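You operate a simulated robot arm through the tools that you are given. There is no shell and no other tool.

You run a simulated two-armed robot. Do the job below in one go: nothing can be reset, and whatever is moved stays where it is left.

TASK
Couple the orange connector and set its probe on the test post.
Fine: connector on the orange input; station button off first, on again after; turned till it locks; the board stays latched; the display ends at 5.0 V.

It is judged by the outcome, as a careful person would: the job done as asked, and still so three seconds after it is handed in. It fails if anything else is knocked over, pushed out of place, dropped, spilled or broken.

THE ROBOT
Two 7-joint arms with three-finger grippers on one trunk that stands fixed in place. Base frame: the origin is at the foot of the trunk, x ahead of it, y to its left, z up; the work surface is at about z = 0.75. Readings come in m, degrees, newtons and seconds.
The left shoulder is at [0.07, 0.165, 1.138], the right one opposite. With the tool pointing down near the work surface each hand reaches from about 0.34 to 0.86 m from the base axis, measured 20 degrees to its own side. Payload 3.91 kg a hand.
The tool frame of a hand sits at the grasp point between the pads (the TCP): z along the fingers, y along the line on which they close. The tips reach 0.03 m beyond it. Largest opening 0.116 m; the body of the gripper starts 0.073 m behind the TCP.
Orientation is that of the tool frame in the base frame, as a unit quaternion [x, y, z, w]. With the fingers straight down and closing along the base's y, the tool's x points along the base's -x, its y along +y and its z along -z.

THE INTERFACE
- The arms move only by the tool apply_moves. It takes "left_targets", "right_targets" or both (then of equal length, played together; a hand with none holds still); each is a list that holds one entry, the list of rows, each a list of 6 numbers: the shift along the tool's x, y, z in m, then the turn, a rotation vector about the tool's x, y, z in degrees. In form: [[[tx, ty, tz, ax, ay, az], ...]]. A call has 1 to 20 rows; each row is the pose to reach, as a shift and turn from the pose commanded when the call began, along the tool's axes at that moment. "left_fingers" and "right_fingers" are, for a hand that has rows, the finger opening in m, from 0 to 0.116, set as the call begins (left out, the last holds). Rows are played at 5 a second. More than 0.05 m and 8.6 degrees between two rows, or a gripper value outside its range, and nothing of the call is played. Where a pose cannot be reached the arm comes as near as it can. A force on the tool above 40 N (or 10 N above the force at the start of the call, whichever is more), or a blocked arm, ends the call early, and 0.2 s more pass. Each finger travels about 0.153 m/s and halts on what it meets, pressing with about 32 N; the grip force reading is that of the motor and also rises with nothing between the fingers. The clock runs only during rows and for 0.2 s after the last one: add rows that repeat a pose to give the fingers time. It gives the time, the measured TCP pose, the force on the tool (base axes), the opening and the grip force at its end, in the units of the frame above (readings bear some noise), with the torque about the TCP (base axes, N m) and any sound that the robot's microphone picked up, and new pictures: "views" is both (left out), scene, wrist or none (wrist: the cameras of the hands that moved).
- Cameras (640 x 400 px; columns grow to the right, rows downward): "scene" is now at [0.1132, -0.056, 1.4679]; the picture's right is [-0.63, -0.77, 0.00], its down [-0.43, 0.35, -0.83] and it looks along [0.64, -0.53, -0.56] (base axes); focal length 308 px, centre (320, 200). "left" rides on the left gripper at [0.075, 0.017, -0.088] in its tool frame; the picture's right is [-0.22, 0.97, 0.00], its down [-0.70, -0.16, -0.70] and it looks along [-0.68, -0.16, 0.71] (tool axes); focal length 247 px, centre (320, 200). "right" rides on the right gripper at [0.052, 0.056, -0.088] in its tool frame; the picture's right is [-0.73, 0.68, 0.00], its down [-0.49, -0.52, -0.70] and it looks along [-0.48, -0.51, 0.71] (tool axes); focal length 247 px, centre (320, 200). There is no depth. A picture from a camera that has moved, and an enlarged one, comes with that camera's place and axes in the base frame and with its lens. The place of the scene camera against the robot may be out by one fixed shift of up to 0.018 m in any direction.
- lift_body(by): slides the trunk up (or, below 0, down) by that many m; the arms and the scene camera ride with it, the base frame stays. It gives what a move gives, with no picture.
- aim_head(pan, tilt): turns the head with the scene camera to pan (to the left, within 86 degrees either way) and tilt (down, from -29 to 69), counted from straight ahead of the robot. It gives what a move gives, and a new picture of the scene camera.
- enlarge(camera, box): a new picture of the part [left, top, right, bottom] of that camera's present view, enlarged. The clock stands still meanwhile.
- job_done(): hands the job in; it is judged then, once.

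Places have to be worked out from the pictures, the camera data and where the tool is seen. Open the grippers and draw the arms clear of the work before you hand the job in, unless the task says otherwise.

The tools are called as name(argument=value, ...) on one line, values as JSON. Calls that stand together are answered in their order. apply_moves: Moves the arms, as the interface text tells. Its arguments: {"type":"object","properties":{"left_targets":{"type":"array"},"left_fingers":{"type":"number"},"right_targets":{"type":"array"},"right_fingers":{"type":"number"},"views":{"type":"string","enum":["both","scene","wrist","none"]}},"required":[]} The other tools are called the same way: lift_body (by) slides the trunk up or down; aim_head (pan, tilt) turns the head that bears the scene camera; enlarge (camera, box) takes an enlarged picture of a part of a camera's view; job_done () hands the job in.

At the start:

```text
time_s: 0.0
left_ee_pos: [0.589, -0.0277, 1.1484]
left_tcp_rot: [-0.001, 1.0, 0.0, 0.001]
left_contact_force: [0.3, -0.6, 0.2]
left_ft_torque: [0.01, 0.02, 0.0]
left_gripper_width: 0.116
left_finger_force: 0.0
right_ee_pos: [0.4367, -0.5877, 1.1579]
right_tcp_rot: [0.001, 1.0, 0.0, 0.0]
right_contact_force: [0.5, -0.5, 0.1]
right_ft_torque: [0.03, 0.0, -0.02]
right_gripper_width: 0.1162
right_finger_force: 0.0
trunk travel left (down, up): [-0.675, 0.165]
head pan, tilt: [-39.4, 33.9]
```

scene: 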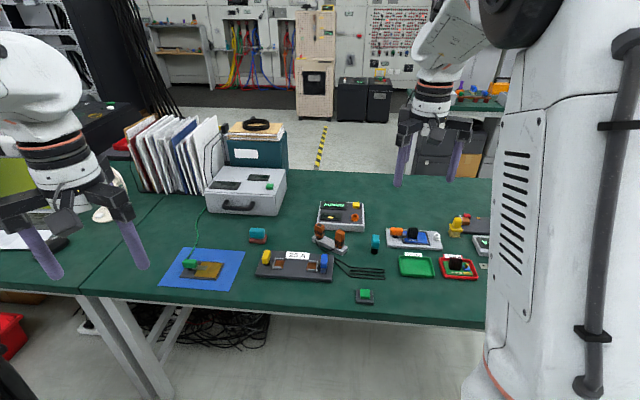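
right: 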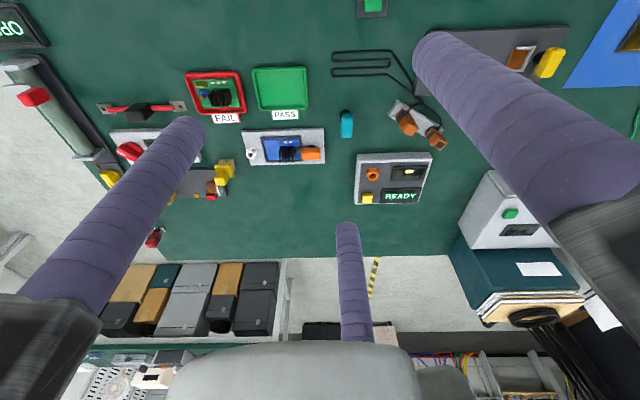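
left: 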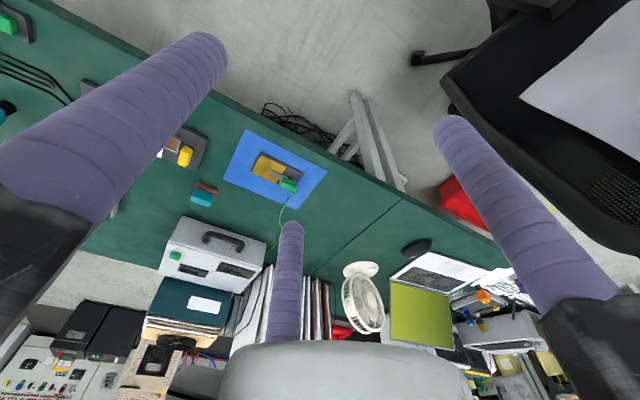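

The scene shows a workbench with a board fixture, an instrument with a READY display, and several small boards and connectors. I'll enlarge parts of the views to identify each item before I move anything.

enlarge(camera="scene", box=[240, 180, 400, 310])

enlarge(camera="scene", box=[370, 180, 500, 310])

enlarge(camera="right", box=[230, 80, 460, 220])

enlarge(camera="right", box=[80, 50, 260, 220])

enlarge(camera="scene", box=[130, 150, 300, 310])

```text
3.08 times, centred on (320, 245) of scene
camera zoom: at [0.1132, -0.056, 1.4679], right [-0.63, -0.77, 0.0], down [-0.43, 0.35, -0.83], along [0.64, -0.53, -0.56], focal length 948 px, centre (320, 62)
```

zoom: 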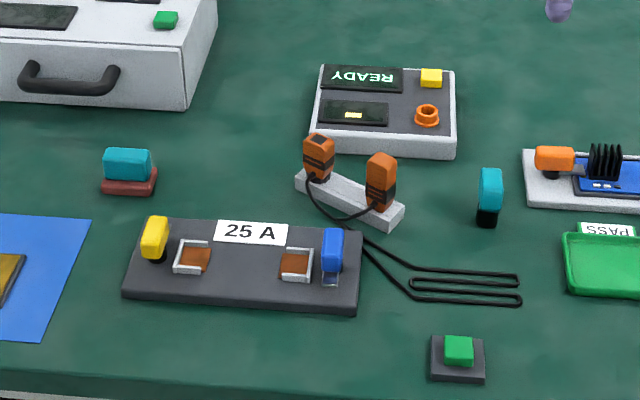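

```text
3.08 times, centred on (435, 245) of scene
camera zoom: at [0.1132, -0.056, 1.4679], right [-0.63, -0.77, 0.0], down [-0.43, 0.35, -0.83], along [0.64, -0.53, -0.56], focal length 948 px, centre (-34, 62)
```

zoom: 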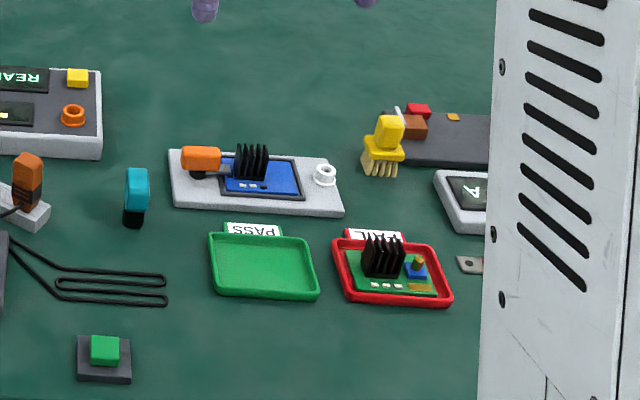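

```text
2.78 times, centred on (345, 150) of right
camera zoom: at [0.3842, -0.5316, 1.246], right [0.73, 0.68, 0.0], down [0.49, -0.52, 0.7], along [0.48, -0.51, -0.71], focal length 687 px, centre (250, 339)
```

zoom: 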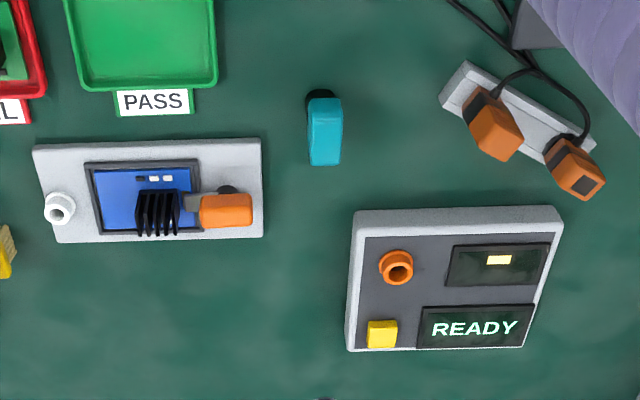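

```text
2.35 times, centred on (170, 135) of right
camera zoom: at [0.3842, -0.5316, 1.246], right [0.73, 0.68, 0.0], down [0.49, -0.52, 0.7], along [0.48, -0.51, -0.71], focal length 581 px, centre (673, 353)
```

zoom: 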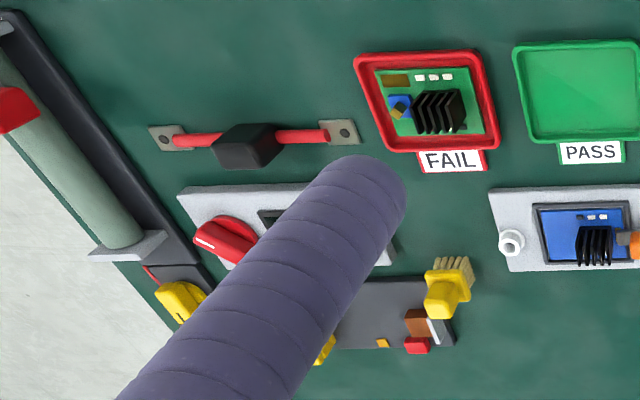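

```text
2.50 times, centred on (215, 230) of scene
camera zoom: at [0.1132, -0.056, 1.4679], right [-0.63, -0.77, 0.0], down [-0.43, 0.35, -0.83], along [0.64, -0.53, -0.56], focal length 770 px, centre (582, 125)
```

zoom: 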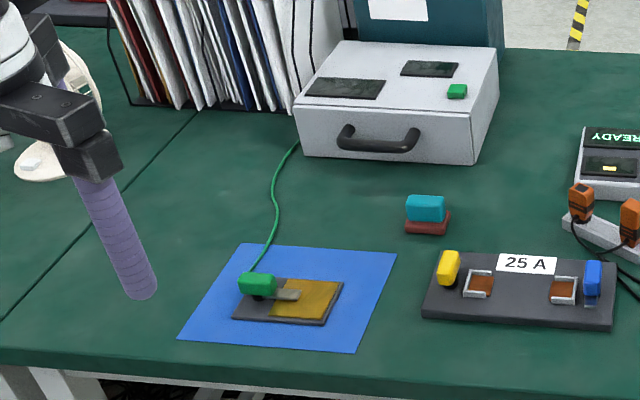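

Both views put the station (READY display, orange socket, yellow button) near (0.71, -0.71), the orange connector and probe in their holder near (0.70, -0.58), and the fixture with the latched board near (0.52, -0.84). I'll aim the head straight at that group and zoom in for detail.

aim_head(pan=-46, tilt=36)

enlarge(camera="scene", box=[255, 170, 335, 220])

enlarge(camera="scene", box=[330, 190, 410, 240])

enlarge(camera="right", box=[230, 110, 330, 172])

enlarge(camera="right", box=[345, 145, 445, 208])

enlarge(camera="right", box=[380, 90, 460, 150])

```text
time_s: 0.7
left_ee_pos: [0.5889, -0.0282, 1.1494]
left_tcp_rot: [-0.001, 1.0, 0.0, 0.0]
left_contact_force: [1.1, -0.1, 0.3]
left_ft_torque: [-0.01, -0.05, 0.01]
left_gripper_width: 0.1163
left_finger_force: 0.1
right_ee_pos: [0.4363, -0.5871, 1.157]
right_tcp_rot: [0.0, 1.0, 0.001, 0.0]
right_contact_force: [-0.1, -0.1, 0.2]
right_ft_torque: [-0.01, -0.03, 0.01]
right_gripper_width: 0.1161
right_finger_force: 0.1
trunk travel left (down, up): [-0.675, 0.165]
head pan, tilt: [-46.0, 36.0]
camera scene: at [0.1054, -0.0627, 1.4646], right [-0.72, -0.7, 0.0], down [-0.41, 0.42, -0.81], along [0.56, -0.58, -0.59], focal length 308 px, centre (320, 200)
```

scene: 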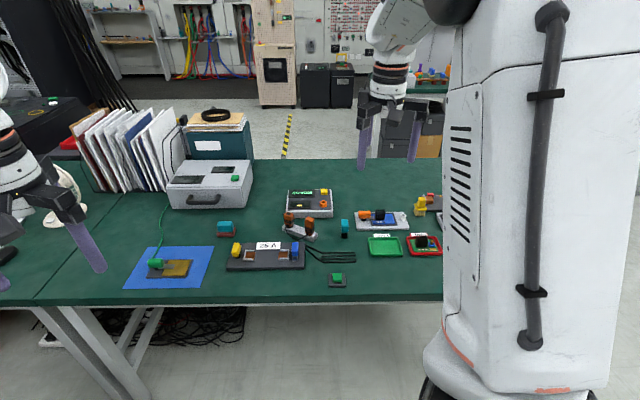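

```text
8.00 times, centred on (295, 195) of scene
camera zoom: at [0.1054, -0.0627, 1.4646], right [-0.72, -0.7, 0.0], down [-0.41, 0.42, -0.81], along [0.56, -0.58, -0.59], focal length 2465 px, centre (520, 240)
```

zoom: 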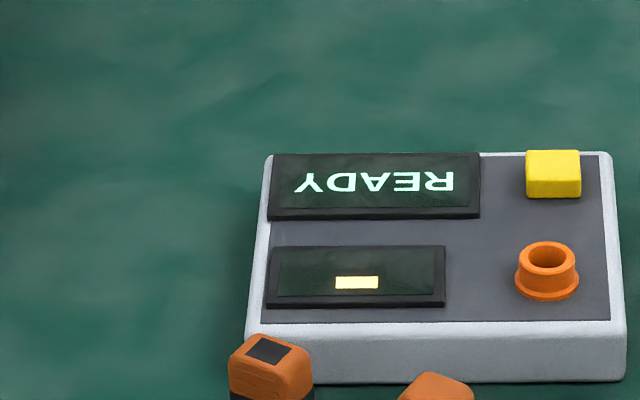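

```text
8.00 times, centred on (370, 215) of scene
camera zoom: at [0.1054, -0.0627, 1.4646], right [-0.72, -0.7, 0.0], down [-0.41, 0.42, -0.81], along [0.56, -0.58, -0.59], focal length 2465 px, centre (-80, 80)
```

zoom: 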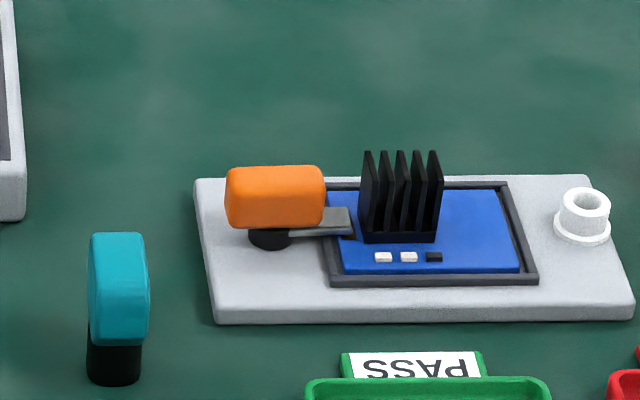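

```text
6.40 times, centred on (280, 141) of right
camera zoom: at [0.3843, -0.5316, 1.246], right [0.73, 0.68, 0.0], down [0.49, -0.52, 0.7], along [0.48, -0.51, -0.71], focal length 1581 px, centre (576, 578)
```

zoom: 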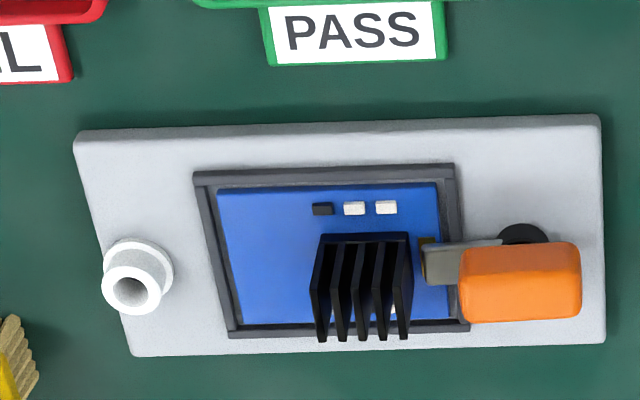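

```text
6.35 times, centred on (395, 176) of right
camera zoom: at [0.3843, -0.5316, 1.246], right [0.73, 0.68, 0.0], down [0.49, -0.52, 0.7], along [0.48, -0.51, -0.71], focal length 1568 px, centre (-156, 349)
```

zoom: 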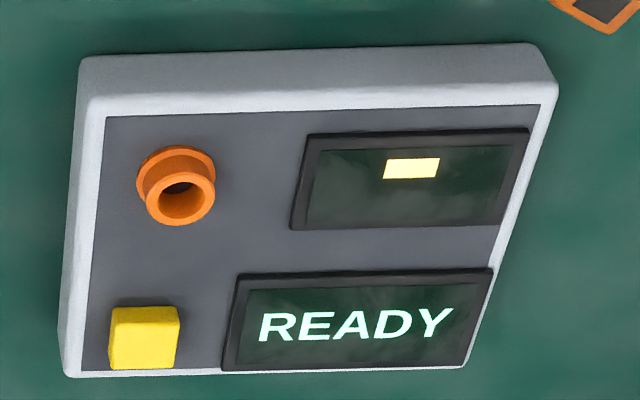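

```text
6.67 times, centred on (420, 120) of right
camera zoom: at [0.3843, -0.5316, 1.246], right [0.73, 0.68, 0.0], down [0.49, -0.52, 0.7], along [0.48, -0.51, -0.71], focal length 1646 px, centre (-347, 733)
```

zoom: 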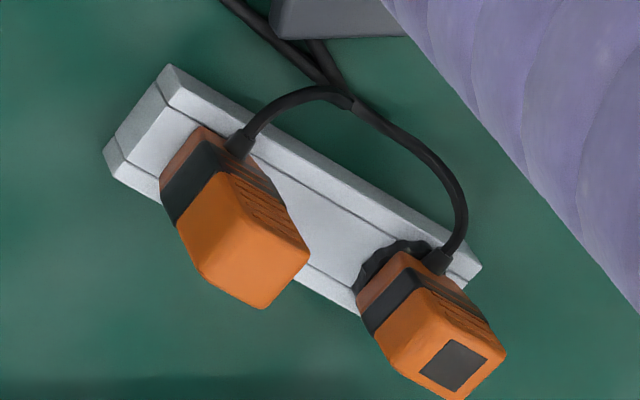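

The rack holds two orange handles joined by a cable. One has a black knurled ring and a dark square on top, the other is plain. I'll bring the right hand over the rack for a close wrist view and to check how far it reaches.

apply_moves(right_targets=[[[-0.03, 0.003, 0.026, 0, 0, 0], [-0.06, 0.006, 0.052, 0, 0, 0], [-0.09, 0.009, 0.078, 0, 0, 0], [-0.12, 0.012, 0.104, 0, 0, 0], [-0.15, 0.015, 0.13, 0, 0, 0], [-0.18, 0.018, 0.156, 0, 0, 0], [-0.2, 0.02, 0.18, 0, 0, 0], [-0.2, 0.02, 0.18, 0, 0, 0]]], right_fingers=0.116)

```text
time_s: 2.5
left_ee_pos: [0.5888, -0.0273, 1.1508]
left_tcp_rot: [0.0, 1.0, 0.0, 0.001]
left_contact_force: [-0.7, 0.1, 0.3]
left_ft_torque: [0.0, -0.02, 0.02]
left_gripper_width: 0.1162
left_finger_force: 0.0
right_ee_pos: [0.6378, -0.5659, 0.9794]
right_tcp_rot: [0.0, 1.0, -0.001, 0.001]
right_contact_force: [0.2, -0.6, 0.3]
right_ft_torque: [0.01, 0.0, -0.02]
right_gripper_width: 0.1161
right_finger_force: 0.0
trunk travel left (down, up): [-0.675, 0.165]
head pan, tilt: [-46.0, 36.0]
camera scene: at [0.1043, -0.0621, 1.4647], right [-0.72, -0.69, 0.0], down [-0.41, 0.42, -0.81], along [0.56, -0.58, -0.59], focal length 308 px, centre (320, 200)
camera right: at [0.5859, -0.51, 1.0677], right [0.73, 0.68, 0.0], down [0.49, -0.52, 0.7], along [0.48, -0.51, -0.71], focal length 247 px, centre (320, 200)
```

scene: 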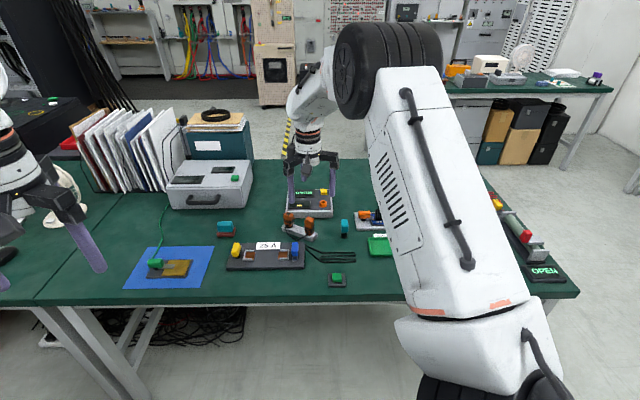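
right: 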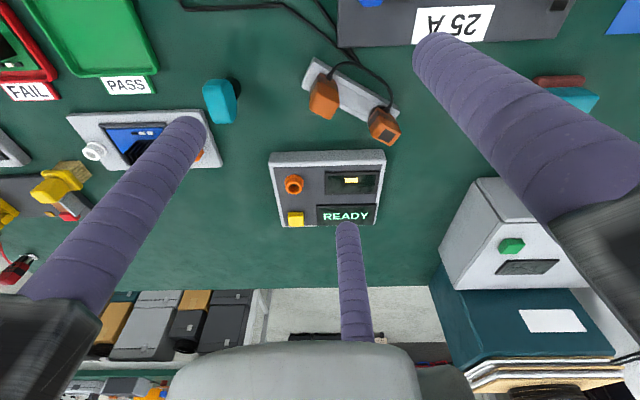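

The wrist picture seems to show three purple fingers at about 120 degrees rather than two. I'll zoom in on the gripper and the rack to check.

enlarge(camera="scene", box=[270, 120, 350, 220])

enlarge(camera="right", box=[290, 50, 410, 150])

enlarge(camera="right", box=[260, 145, 400, 235])

enlarge(camera="scene", box=[0, 120, 120, 300])

```text
4.00 times, centred on (310, 170) of scene
camera zoom: at [0.1043, -0.0621, 1.4647], right [-0.72, -0.69, 0.0], down [-0.41, 0.42, -0.81], along [0.56, -0.58, -0.59], focal length 1233 px, centre (360, 320)
```

zoom: 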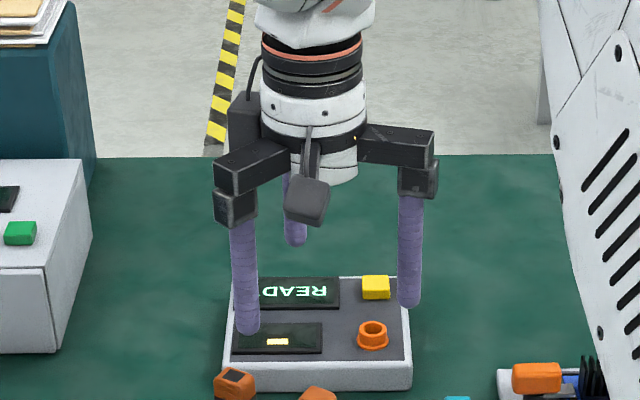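

```text
4.00 times, centred on (350, 100) of right
camera zoom: at [0.5859, -0.51, 1.0677], right [0.73, 0.68, 0.0], down [0.49, -0.52, 0.7], along [0.48, -0.51, -0.71], focal length 988 px, centre (200, 600)
```

zoom: 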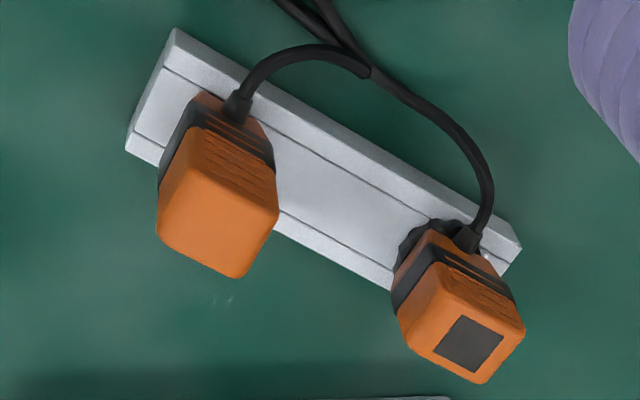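

```text
4.44 times, centred on (330, 190) of right
camera zoom: at [0.5859, -0.51, 1.0677], right [0.73, 0.68, 0.0], down [0.49, -0.52, 0.7], along [0.48, -0.51, -0.71], focal length 1098 px, centre (276, 244)
```

zoom: 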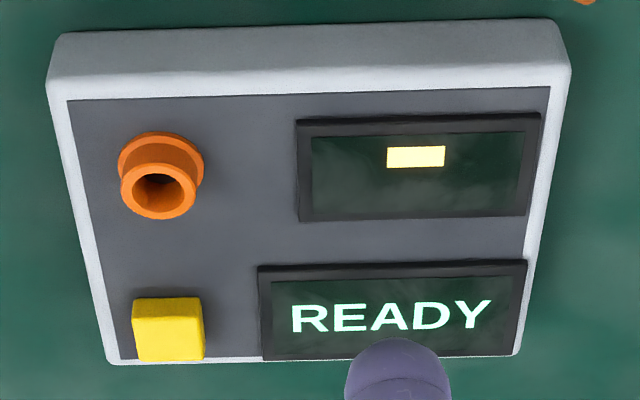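

```text
2.22 times, centred on (60, 210) of scene
camera zoom: at [0.1043, -0.0621, 1.4647], right [-0.72, -0.69, 0.0], down [-0.41, 0.42, -0.81], along [0.56, -0.58, -0.59], focal length 685 px, centre (898, 178)
```

zoom: 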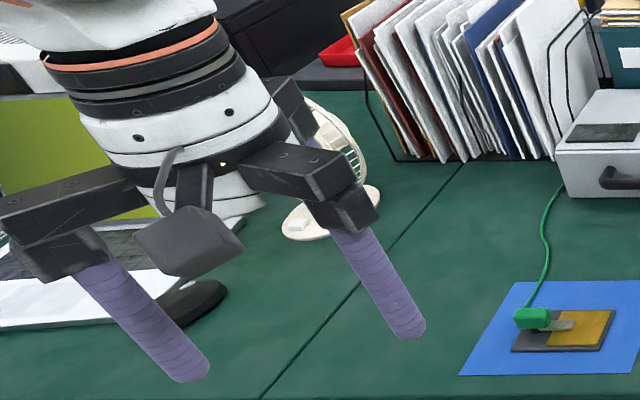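

It is a three-finger centric gripper, with one finger at tool +y and the others about 120 degrees either side. I'll zoom in on the rack from the scene camera, then close the gripper in the air to see how it really closes.

enlarge(camera="scene", box=[275, 200, 325, 245])

apply_moves(right_targets=[[[0, 0, 0, 0, 0, 0], [0, 0, 0, 0, 0, 0], [0, 0, 0, 0, 0, 0]]], right_fingers=0.03, views="wrist")

```text
8.89 times, centred on (300, 222) of scene
camera zoom: at [0.1043, -0.0621, 1.4647], right [-0.72, -0.69, 0.0], down [-0.41, 0.42, -0.81], along [0.56, -0.58, -0.59], focal length 2739 px, centre (498, 0)
```

zoom: 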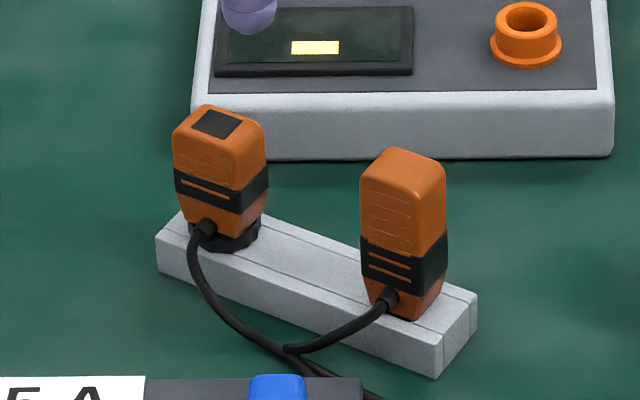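

```text
time_s: 3.3
left_ee_pos: [0.5894, -0.0277, 1.1495]
left_tcp_rot: [-0.001, 1.0, 0.001, -0.001]
left_contact_force: [-0.3, -0.1, -0.4]
left_ft_torque: [-0.01, -0.01, 0.06]
left_gripper_width: 0.116
left_finger_force: 0.0
right_ee_pos: [0.6392, -0.565, 0.9777]
right_tcp_rot: [0.0, 1.0, 0.0, 0.0]
right_contact_force: [-0.2, -1.3, 0.2]
right_ft_torque: [0.01, -0.01, 0.0]
right_gripper_width: 0.0301
right_finger_force: 0.0
trunk travel left (down, up): [-0.675, 0.165]
head pan, tilt: [-46.0, 36.0]
camera right: at [0.5866, -0.5105, 1.0669], right [0.73, 0.68, 0.0], down [0.49, -0.52, 0.7], along [0.48, -0.51, -0.71], focal length 247 px, centre (320, 200)
```

right: 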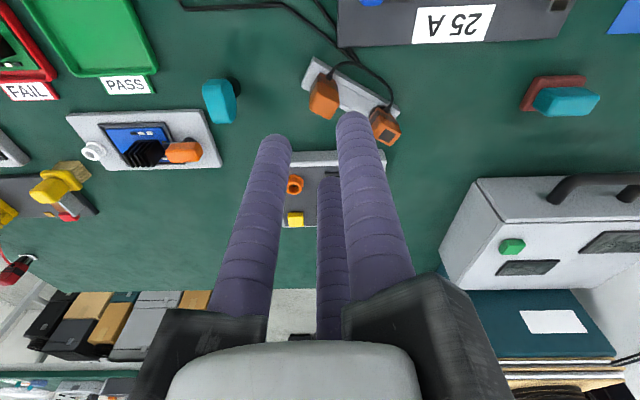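

Confirmed: the three fingers close centrically. The handle with the knurled black collar is the connector, and the longer plain one is the probe. Next I'll close the gripper fully and move high above the yellow button, near (0.77, -0.766), to test reach with the tool vertical.

apply_moves(right_targets=[[[-0.02, -0.03, 0, 0, 0, 0], [-0.04, -0.06, 0, 0, 0, 0], [-0.06, -0.09, 0, 0, 0, 0], [-0.08, -0.12, 0, 0, 0, 0], [-0.1, -0.15, 0, 0, 0, 0], [-0.115, -0.175, 0, 0, 0, 0], [-0.13, -0.2, 0, 0, 0, 0], [-0.13, -0.2, 0, 0, 0, 0]]], right_fingers=0.0)

```text
time_s: 5.1
left_ee_pos: [0.5899, -0.0256, 1.1498]
left_tcp_rot: [-0.001, 1.0, -0.001, 0.0]
left_contact_force: [0.1, 0.8, -0.2]
left_ft_torque: [-0.02, 0.01, -0.02]
left_gripper_width: 0.1161
left_finger_force: 0.0
right_ee_pos: [0.6837, -0.6907, 0.9794]
right_tcp_rot: [0.0, 1.0, -0.002, 0.001]
right_contact_force: [0.0, 0.6, 0.7]
right_ft_torque: [-0.02, 0.0, 0.02]
right_gripper_width: 0.009
right_finger_force: 31.8
right hand out of reach, approached as far as the arm can: row 4, 5, 6, 7, 8
trunk travel left (down, up): [-0.675, 0.165]
head pan, tilt: [-46.0, 36.0]
camera scene: at [0.1057, -0.0615, 1.4646], right [-0.72, -0.69, 0.0], down [-0.41, 0.42, -0.81], along [0.56, -0.58, -0.59], focal length 308 px, centre (320, 200)
camera right: at [0.631, -0.6344, 1.0684], right [0.73, 0.68, 0.0], down [0.49, -0.52, 0.7], along [0.48, -0.51, -0.71], focal length 247 px, centre (320, 200)
```

scene: 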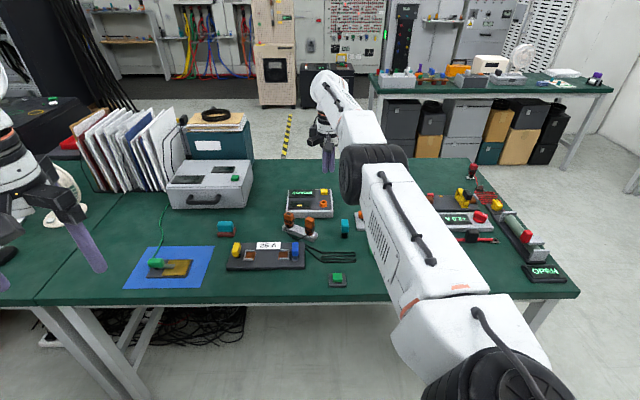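
right: 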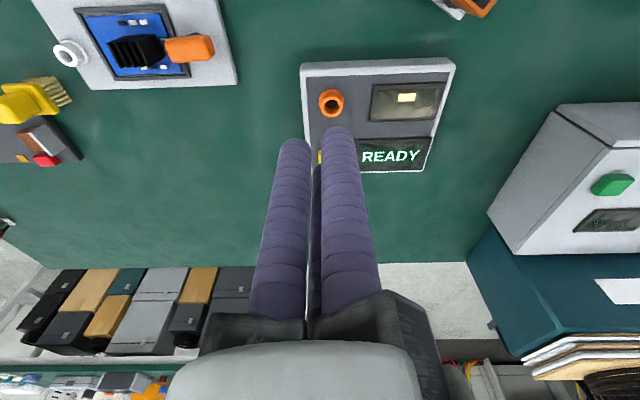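

With the tool vertical the arm stops at about 0.81 m from the shoulder, so the station needs the tool tilted outward. I'll enlarge this view to refine the station geometry.

enlarge(camera="right", box=[290, 45, 470, 185])

enlarge(camera="scene", box=[280, 175, 350, 245])

enlarge(camera="scene", box=[430, 150, 580, 290])

enlarge(camera="right", box=[40, 0, 250, 110])

```text
2.86 times, centred on (380, 115) of right
camera zoom: at [0.631, -0.6344, 1.0684], right [0.73, 0.68, 0.0], down [0.49, -0.52, 0.7], along [0.48, -0.51, -0.71], focal length 706 px, centre (149, 443)
```

zoom: 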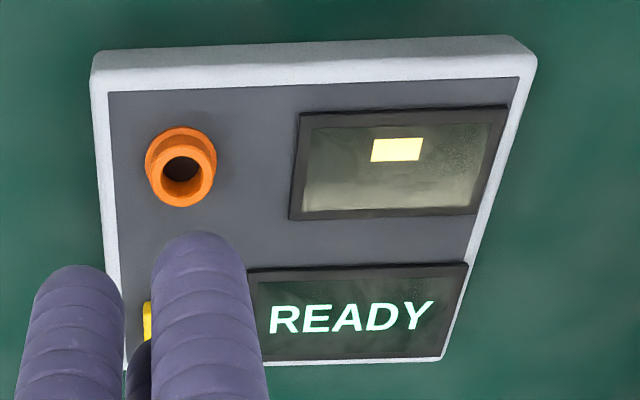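

```text
5.71 times, centred on (315, 210) of scene
camera zoom: at [0.1057, -0.0615, 1.4646], right [-0.72, -0.69, 0.0], down [-0.41, 0.42, -0.81], along [0.56, -0.58, -0.59], focal length 1761 px, centre (349, 143)
```

zoom: 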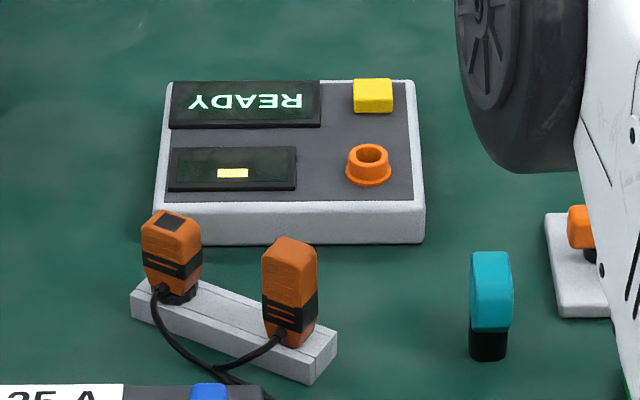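

```text
2.86 times, centred on (505, 220) of scene
camera zoom: at [0.1057, -0.0615, 1.4646], right [-0.72, -0.69, 0.0], down [-0.41, 0.42, -0.81], along [0.56, -0.58, -0.59], focal length 880 px, centre (-209, 143)
```

zoom: 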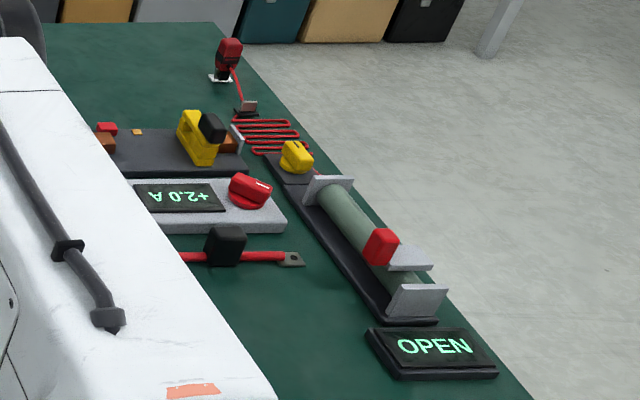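

```text
3.05 times, centred on (145, 55) of right
camera zoom: at [0.631, -0.6344, 1.0684], right [0.73, 0.68, 0.0], down [0.49, -0.52, 0.7], along [0.48, -0.51, -0.71], focal length 753 px, centre (853, 642)
```

zoom: 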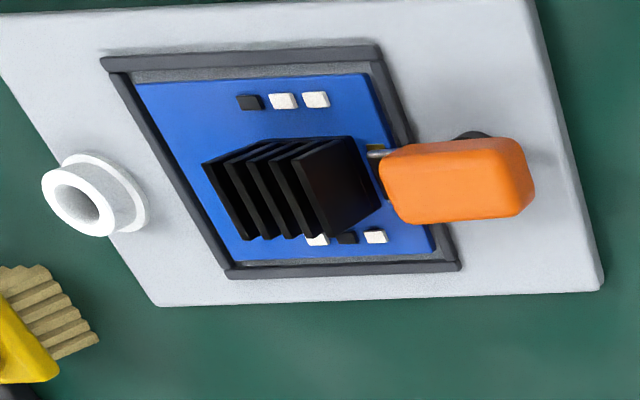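

The socket's ring top triangulates to about (0.720, -0.711, 0.800) and the button to about (0.769, -0.766, 0.80). I'll pull back a little and yaw the hand about +46 degrees, so one finger faces the robot and will be the lowest when I tilt outward.

apply_moves(right_targets=[[[0.02, 0.03, 0, 0, 0, -7.5], [0.04, 0.06, 0, 0, 0, -15], [0.06, 0.09, 0, 0, 0, -22.5], [0.07, 0.1, 0, 0, 0, -30], [0.07, 0.1, 0, 0, 0, -38], [0.07, 0.1, 0, 0, 0, -46], [0.07, 0.1, 0, 0, 0, -46]]], right_fingers=0.0, views="scene")

```text
time_s: 6.7
left_ee_pos: [0.5896, -0.0286, 1.1487]
left_tcp_rot: [-0.001, 1.0, 0.0, 0.0]
left_contact_force: [-0.1, 0.0, -0.3]
left_ft_torque: [-0.03, 0.02, 0.01]
left_gripper_width: 0.1158
left_finger_force: 0.1
right_ee_pos: [0.607, -0.5923, 0.9781]
right_tcp_rot: [-0.392, 0.92, 0.0, 0.0]
right_contact_force: [0.9, -0.4, 0.2]
right_ft_torque: [0.0, 0.02, 0.01]
right_gripper_width: 0.0094
right_finger_force: 32.3
trunk travel left (down, up): [-0.675, 0.165]
head pan, tilt: [-46.0, 36.0]
camera scene: at [0.106, -0.0629, 1.4645], right [-0.72, -0.69, 0.0], down [-0.41, 0.42, -0.81], along [0.56, -0.58, -0.59], focal length 308 px, centre (320, 200)
```

scene: 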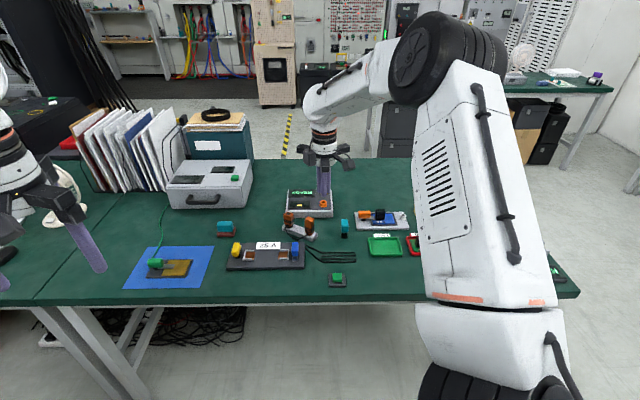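

The yaw is in place, and the command is clamped to what the arm can reach. Now I'll tilt the tool 35 degrees outward and travel to a hover over the yellow button at TCP z about 0.90, watching that it can reach.

apply_moves(right_targets=[[[0.0015, -0.02, 0.004, 7, 0, 0], [0.003, -0.045, 0.01, 14, 0, 0], [0.0045, -0.07, 0.018, 21, 0, 0], [0.006, -0.1, 0.026, 28, 0, 0], [0.0075, -0.13, 0.036, 35, 0, 0], [0.009, -0.16, 0.046, 35, 0, 0], [0.0105, -0.19, 0.056, 35, 0, 0], [0.012, -0.215, 0.067, 35, 0, 0], [0.0131, -0.2346, 0.078, 35, 0, 0], [0.0131, -0.2346, 0.078, 35, 0, 0]]], right_fingers=0.0)

```text
time_s: 8.9
left_ee_pos: [0.5904, -0.0265, 1.1498]
left_tcp_rot: [0.0, 1.0, 0.0, 0.001]
left_contact_force: [-1.0, 0.2, -0.1]
left_ft_torque: [0.0, -0.04, -0.07]
left_gripper_width: 0.1159
left_finger_force: 0.0
right_ee_pos: [0.7659, -0.7663, 0.9008]
right_tcp_rot: [-0.372, 0.878, -0.276, 0.118]
right_contact_force: [0.1, -0.2, -0.1]
right_ft_torque: [0.01, 0.01, 0.01]
right_gripper_width: 0.0091
right_finger_force: 31.7
trunk travel left (down, up): [-0.675, 0.165]
head pan, tilt: [-46.0, 36.0]
camera scene: at [0.1048, -0.0622, 1.4647], right [-0.72, -0.69, 0.0], down [-0.41, 0.42, -0.81], along [0.56, -0.58, -0.59], focal length 308 px, centre (320, 200)
camera right: at [0.6616, -0.7375, 0.941], right [0.11, 0.91, -0.39], down [0.36, 0.33, 0.87], along [0.93, -0.23, -0.29], focal length 247 px, centre (320, 200)
```

scene: 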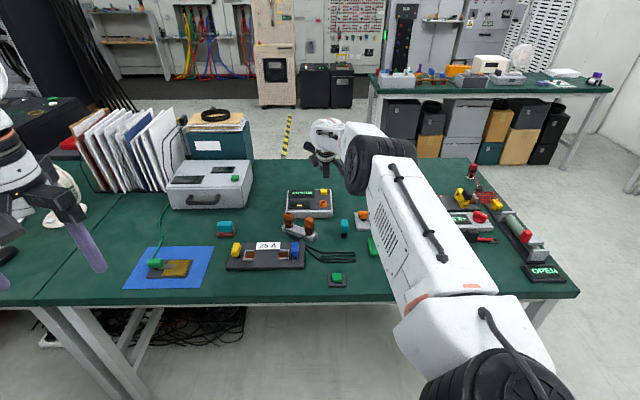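
right: 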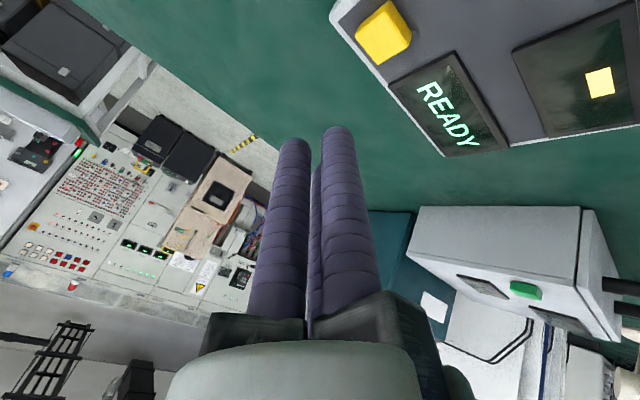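

The arm reaches it, and the wrist view puts the button at about (0.765, -0.768), right below the lowest fingertip. I'll descend straight down to just above the button.

apply_moves(right_targets=[[[0.0006, 0.0115, 0.0103, 0, 0, 0], [0.0006, 0.0201, 0.0226, 0, 0, 0], [0.0006, 0.0275, 0.033, 0, 0, 0], [0.0006, 0.0345, 0.043, 0, 0, 0], [0.0006, 0.0345, 0.043, 0, 0, 0]]], right_fingers=0.0)

enlarge(camera="scene", box=[285, 140, 345, 225])

```text
time_s: 10.1
left_ee_pos: [0.5891, -0.0284, 1.149]
left_tcp_rot: [0.0, 1.0, 0.001, 0.001]
left_contact_force: [-0.4, -0.4, -0.1]
left_ft_torque: [0.0, 0.01, -0.01]
left_gripper_width: 0.1161
left_finger_force: 0.1
right_ee_pos: [0.7643, -0.7628, 0.8463]
right_tcp_rot: [-0.373, 0.878, -0.277, 0.117]
right_contact_force: [0.6, -0.1, -0.3]
right_ft_torque: [0.01, -0.03, 0.0]
right_gripper_width: 0.0091
right_finger_force: 32.1
trunk travel left (down, up): [-0.675, 0.165]
head pan, tilt: [-46.0, 36.0]
camera scene: at [0.1053, -0.0626, 1.4646], right [-0.72, -0.69, 0.0], down [-0.41, 0.42, -0.81], along [0.56, -0.58, -0.59], focal length 308 px, centre (320, 200)
camera right: at [0.659, -0.7343, 0.8858], right [0.11, 0.91, -0.39], down [0.36, 0.33, 0.87], along [0.93, -0.23, -0.29], focal length 247 px, centre (320, 200)
```

scene: 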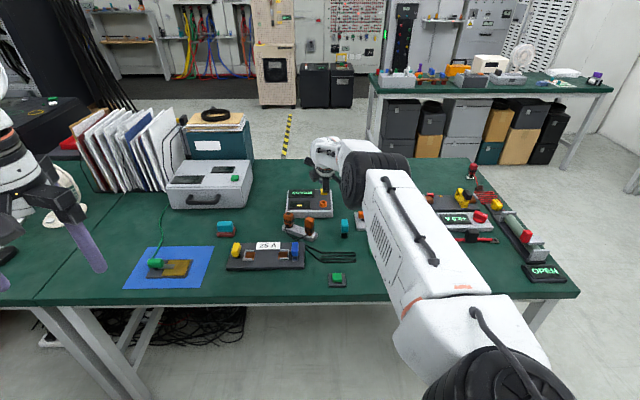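
right: 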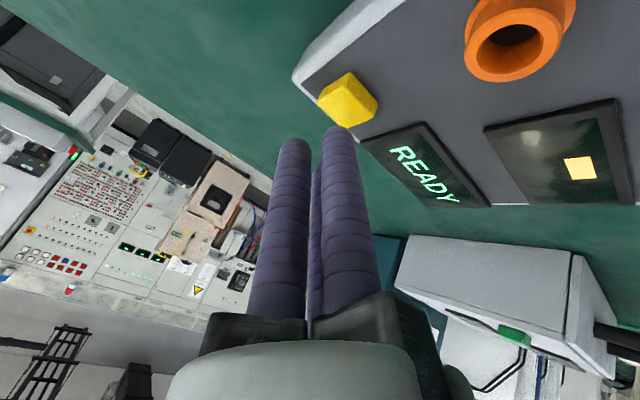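

```text
4.71 times, centred on (315, 182) of scene
camera zoom: at [0.1053, -0.0626, 1.4646], right [-0.72, -0.69, 0.0], down [-0.41, 0.42, -0.81], along [0.56, -0.58, -0.59], focal length 1450 px, centre (344, 282)
```

zoom: 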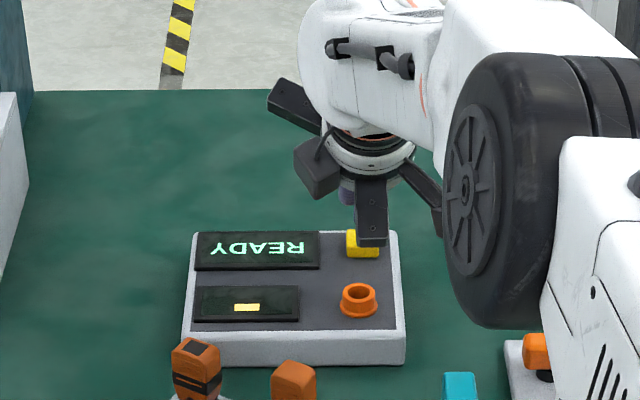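

The fingertip is about 12 mm above the button and lined up to within a few millimetres. I'll press down in small steps and watch the force and the display.

apply_moves(right_targets=[[[0.0021, 0.0052, 0.0037, 0, 0, 0], [0.0021, 0.0087, 0.0086, 0, 0, 0], [0.0021, 0.0104, 0.0111, 0, 0, 0], [0.0021, 0.0121, 0.0135, 0, 0, 0]]], right_fingers=0.0)

enlarge(camera="scene", box=[285, 170, 345, 225])

```text
time_s: 11.1
left_ee_pos: [0.5903, -0.0284, 1.1492]
left_tcp_rot: [0.001, 1.0, 0.0, 0.0]
left_contact_force: [0.3, 0.0, 0.1]
left_ft_torque: [0.02, 0.0, 0.01]
left_gripper_width: 0.1159
left_finger_force: 0.1
right_ee_pos: [0.762, -0.7649, 0.828]
right_tcp_rot: [-0.372, 0.878, -0.277, 0.118]
right_contact_force: [-0.1, -0.6, 0.0]
right_ft_torque: [-0.01, -0.01, 0.0]
right_gripper_width: 0.009
right_finger_force: 32.2
trunk travel left (down, up): [-0.675, 0.165]
head pan, tilt: [-46.0, 36.0]
camera scene: at [0.1055, -0.0628, 1.4646], right [-0.72, -0.69, 0.0], down [-0.41, 0.42, -0.81], along [0.56, -0.58, -0.59], focal length 308 px, centre (320, 200)
camera right: at [0.6557, -0.7354, 0.8682], right [0.11, 0.91, -0.39], down [0.36, 0.33, 0.87], along [0.93, -0.23, -0.29], focal length 247 px, centre (320, 200)
```

scene: 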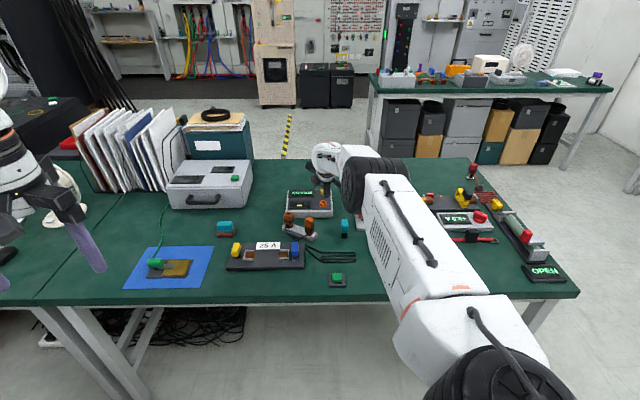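
right: 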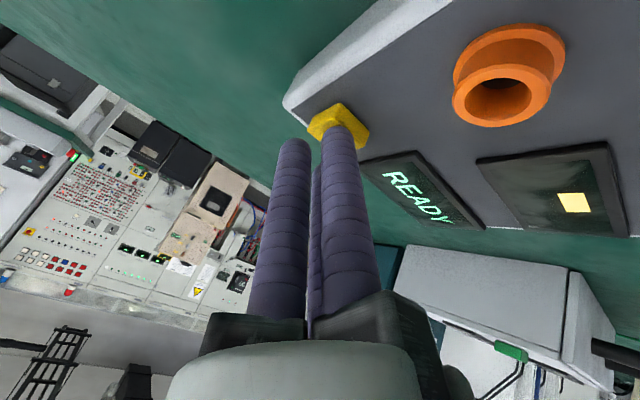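

```text
7.27 times, centred on (315, 198) of scene
camera zoom: at [0.1055, -0.0628, 1.4646], right [-0.72, -0.69, 0.0], down [-0.41, 0.42, -0.81], along [0.56, -0.58, -0.59], focal length 2241 px, centre (356, 218)
```

zoom: 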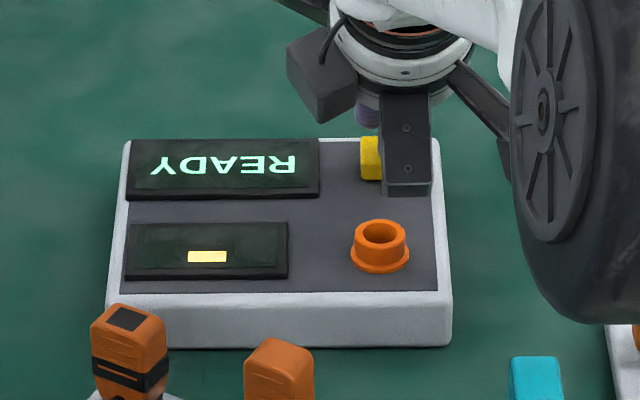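

There is no contact yet: the tip is at z about 0.796 and covers the button in the wrist view. I'll keep going down in 3 mm steps.

apply_moves(right_targets=[[[0, 0.0017, 0.0025, 0, 0, 0], [0, 0.0034, 0.0049, 0, 0, 0], [0, 0.0046, 0.0066, 0, 0, 0], [0, 0.0057, 0.0082, 0, 0, 0]]], right_fingers=0.0, views="wrist")

```text
time_s: 12.1
left_ee_pos: [0.5872, -0.026, 1.1506]
left_tcp_rot: [0.0, 1.0, -0.001, 0.001]
left_contact_force: [-0.2, 0.2, 0.6]
left_ft_torque: [-0.01, -0.02, 0.0]
left_gripper_width: 0.116
left_finger_force: 0.0
right_ee_pos: [0.7614, -0.7632, 0.8215]
right_tcp_rot: [-0.373, 0.877, -0.279, 0.119]
right_contact_force: [-3.1, -1.5, 12.7]
right_ft_torque: [-0.04, 0.12, -0.02]
right_gripper_width: 0.0091
right_finger_force: 32.0
trunk travel left (down, up): [-0.675, 0.165]
head pan, tilt: [-46.0, 36.0]
heard: click
camera right: at [0.6557, -0.7349, 0.8618], right [0.11, 0.91, -0.39], down [0.35, 0.33, 0.87], along [0.93, -0.23, -0.29], focal length 247 px, centre (320, 200)
```

right: 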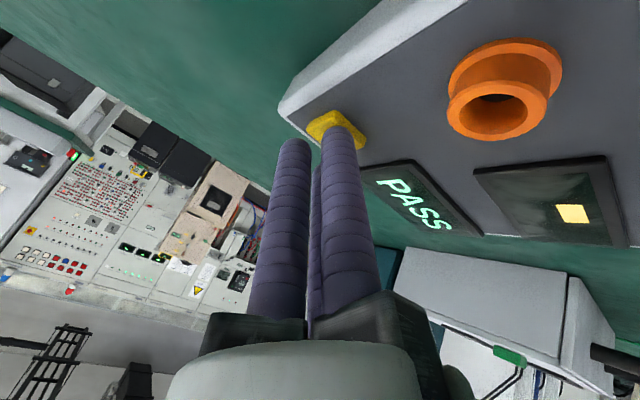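

A click was heard with 12.7 N on the tip, and the upper display changed. I'll lift off and read both displays.

apply_moves(right_targets=[[[0, -0.0057, -0.0082, 0, 0, 0], [0, -0.0115, -0.0164, 0, 0, 0], [0, -0.023, -0.0328, 0, 0, 0], [0, -0.04, -0.0573, 0, 0, 0], [0, -0.04, -0.0573, 0, 0, 0]]], right_fingers=0.0, views="wrist")

enlarge(camera="scene", box=[280, 175, 345, 245])

enlarge(camera="right", box=[320, 0, 640, 200])

```text
time_s: 13.3
left_ee_pos: [0.5895, -0.0286, 1.1505]
left_tcp_rot: [0.0, 1.0, 0.0, 0.0]
left_contact_force: [-0.3, 0.6, 0.7]
left_ft_torque: [0.03, 0.01, 0.0]
left_gripper_width: 0.1157
left_finger_force: 0.1
right_ee_pos: [0.7639, -0.7631, 0.8897]
right_tcp_rot: [-0.373, 0.878, -0.277, 0.117]
right_contact_force: [-0.8, -0.3, -0.3]
right_ft_torque: [0.0, 0.01, -0.01]
right_gripper_width: 0.0094
right_finger_force: 31.5
trunk travel left (down, up): [-0.675, 0.165]
head pan, tilt: [-46.0, 36.0]
camera right: at [0.6569, -0.7347, 0.9299], right [0.11, 0.91, -0.39], down [0.36, 0.33, 0.87], along [0.93, -0.23, -0.29], focal length 247 px, centre (320, 200)
```

right: 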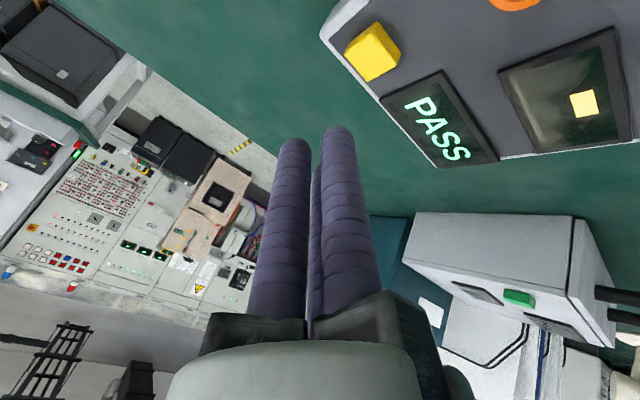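

```text
5.71 times, centred on (312, 210) of scene
camera zoom: at [0.106, -0.0633, 1.4645], right [-0.72, -0.69, 0.0], down [-0.41, 0.42, -0.81], along [0.56, -0.58, -0.59], focal length 1761 px, centre (363, 143)
```

zoom: 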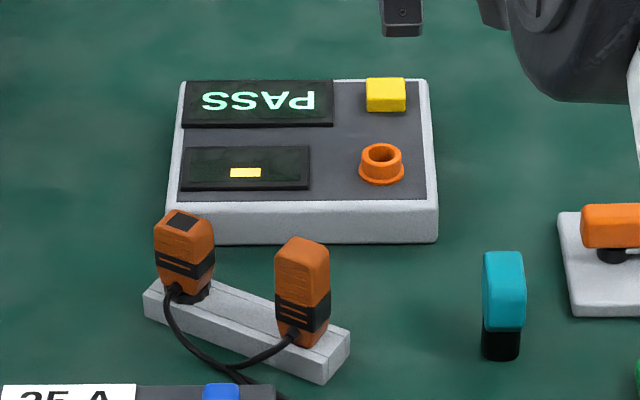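

```text
2.00 times, centred on (480, 100) of right
camera zoom: at [0.6569, -0.7347, 0.9299], right [0.11, 0.91, -0.39], down [0.36, 0.33, 0.87], along [0.93, -0.23, -0.29], focal length 494 px, centre (0, 400)
```

zoom: 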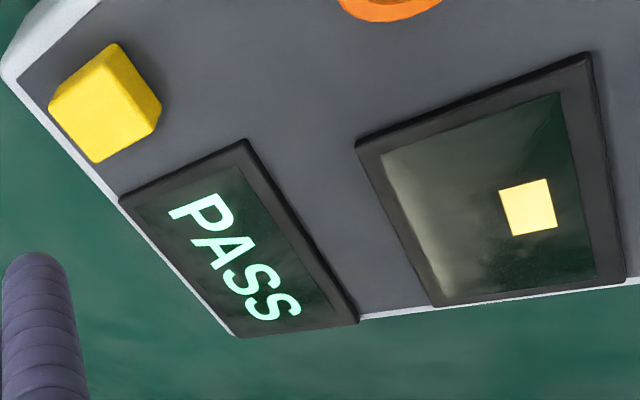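

The display now reads PASS and the small yellow indicator on the other panel is still lit. That looks more like a test-run button than an on/off switch. Before going further I'll look for other candidates for the "station button", such as the green button near the table edge.

enlarge(camera="scene", box=[310, 240, 370, 300])

enlarge(camera="scene", box=[160, 150, 260, 215])

enlarge(camera="scene", box=[215, 215, 365, 275])

enlarge(camera="scene", box=[365, 60, 620, 200])

enlarge(camera="scene", box=[110, 230, 230, 300])

```text
6.67 times, centred on (340, 270) of scene
camera zoom: at [0.106, -0.0633, 1.4645], right [-0.72, -0.69, 0.0], down [-0.41, 0.42, -0.81], along [0.56, -0.58, -0.59], focal length 2054 px, centre (187, -267)
```

zoom: 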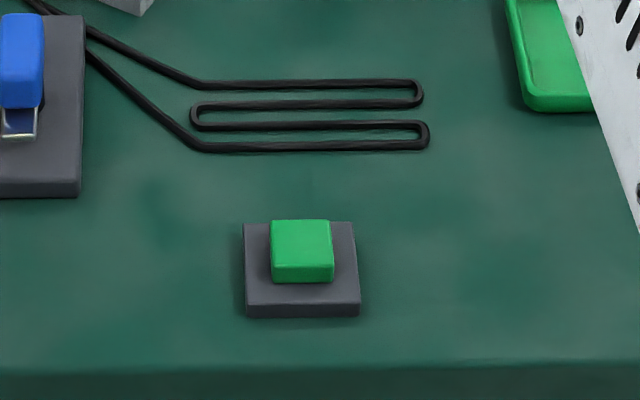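

```text
6.15 times, centred on (210, 182) of scene
camera zoom: at [0.106, -0.0633, 1.4645], right [-0.72, -0.69, 0.0], down [-0.41, 0.42, -0.81], along [0.56, -0.58, -0.59], focal length 1896 px, centre (997, 308)
```

zoom: 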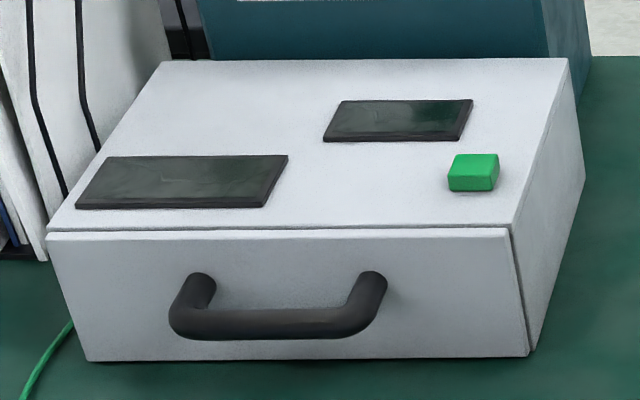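

```text
4.27 times, centred on (290, 245) of scene
camera zoom: at [0.106, -0.0633, 1.4645], right [-0.72, -0.69, 0.0], down [-0.41, 0.42, -0.81], along [0.56, -0.58, -0.59], focal length 1315 px, centre (448, 8)
```

zoom: 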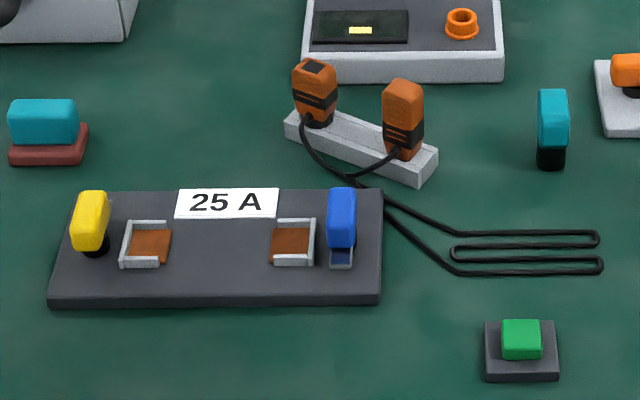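

```text
2.51 times, centred on (492, 130) of scene
camera zoom: at [0.106, -0.0633, 1.4645], right [-0.72, -0.69, 0.0], down [-0.41, 0.42, -0.81], along [0.56, -0.58, -0.59], focal length 773 px, centre (-113, 376)
```

zoom: 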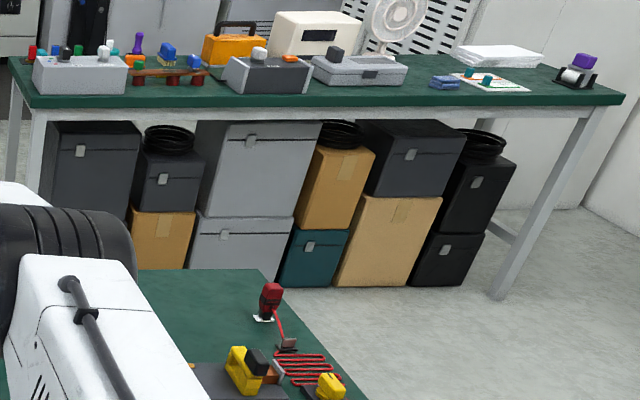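

```text
5.33 times, centred on (170, 265) of scene
camera zoom: at [0.106, -0.0633, 1.4645], right [-0.72, -0.69, 0.0], down [-0.41, 0.42, -0.81], along [0.56, -0.58, -0.59], focal length 1644 px, centre (1120, -147)
```

zoom: 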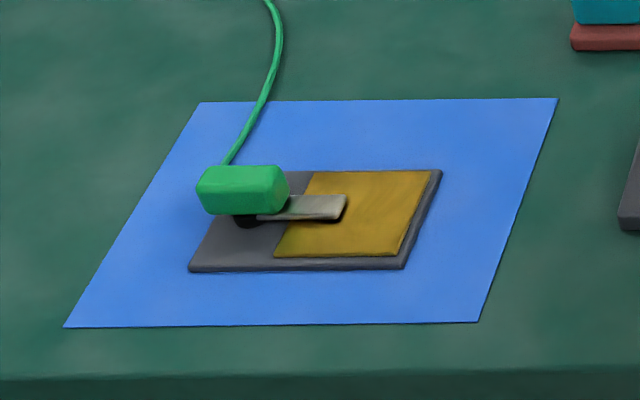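

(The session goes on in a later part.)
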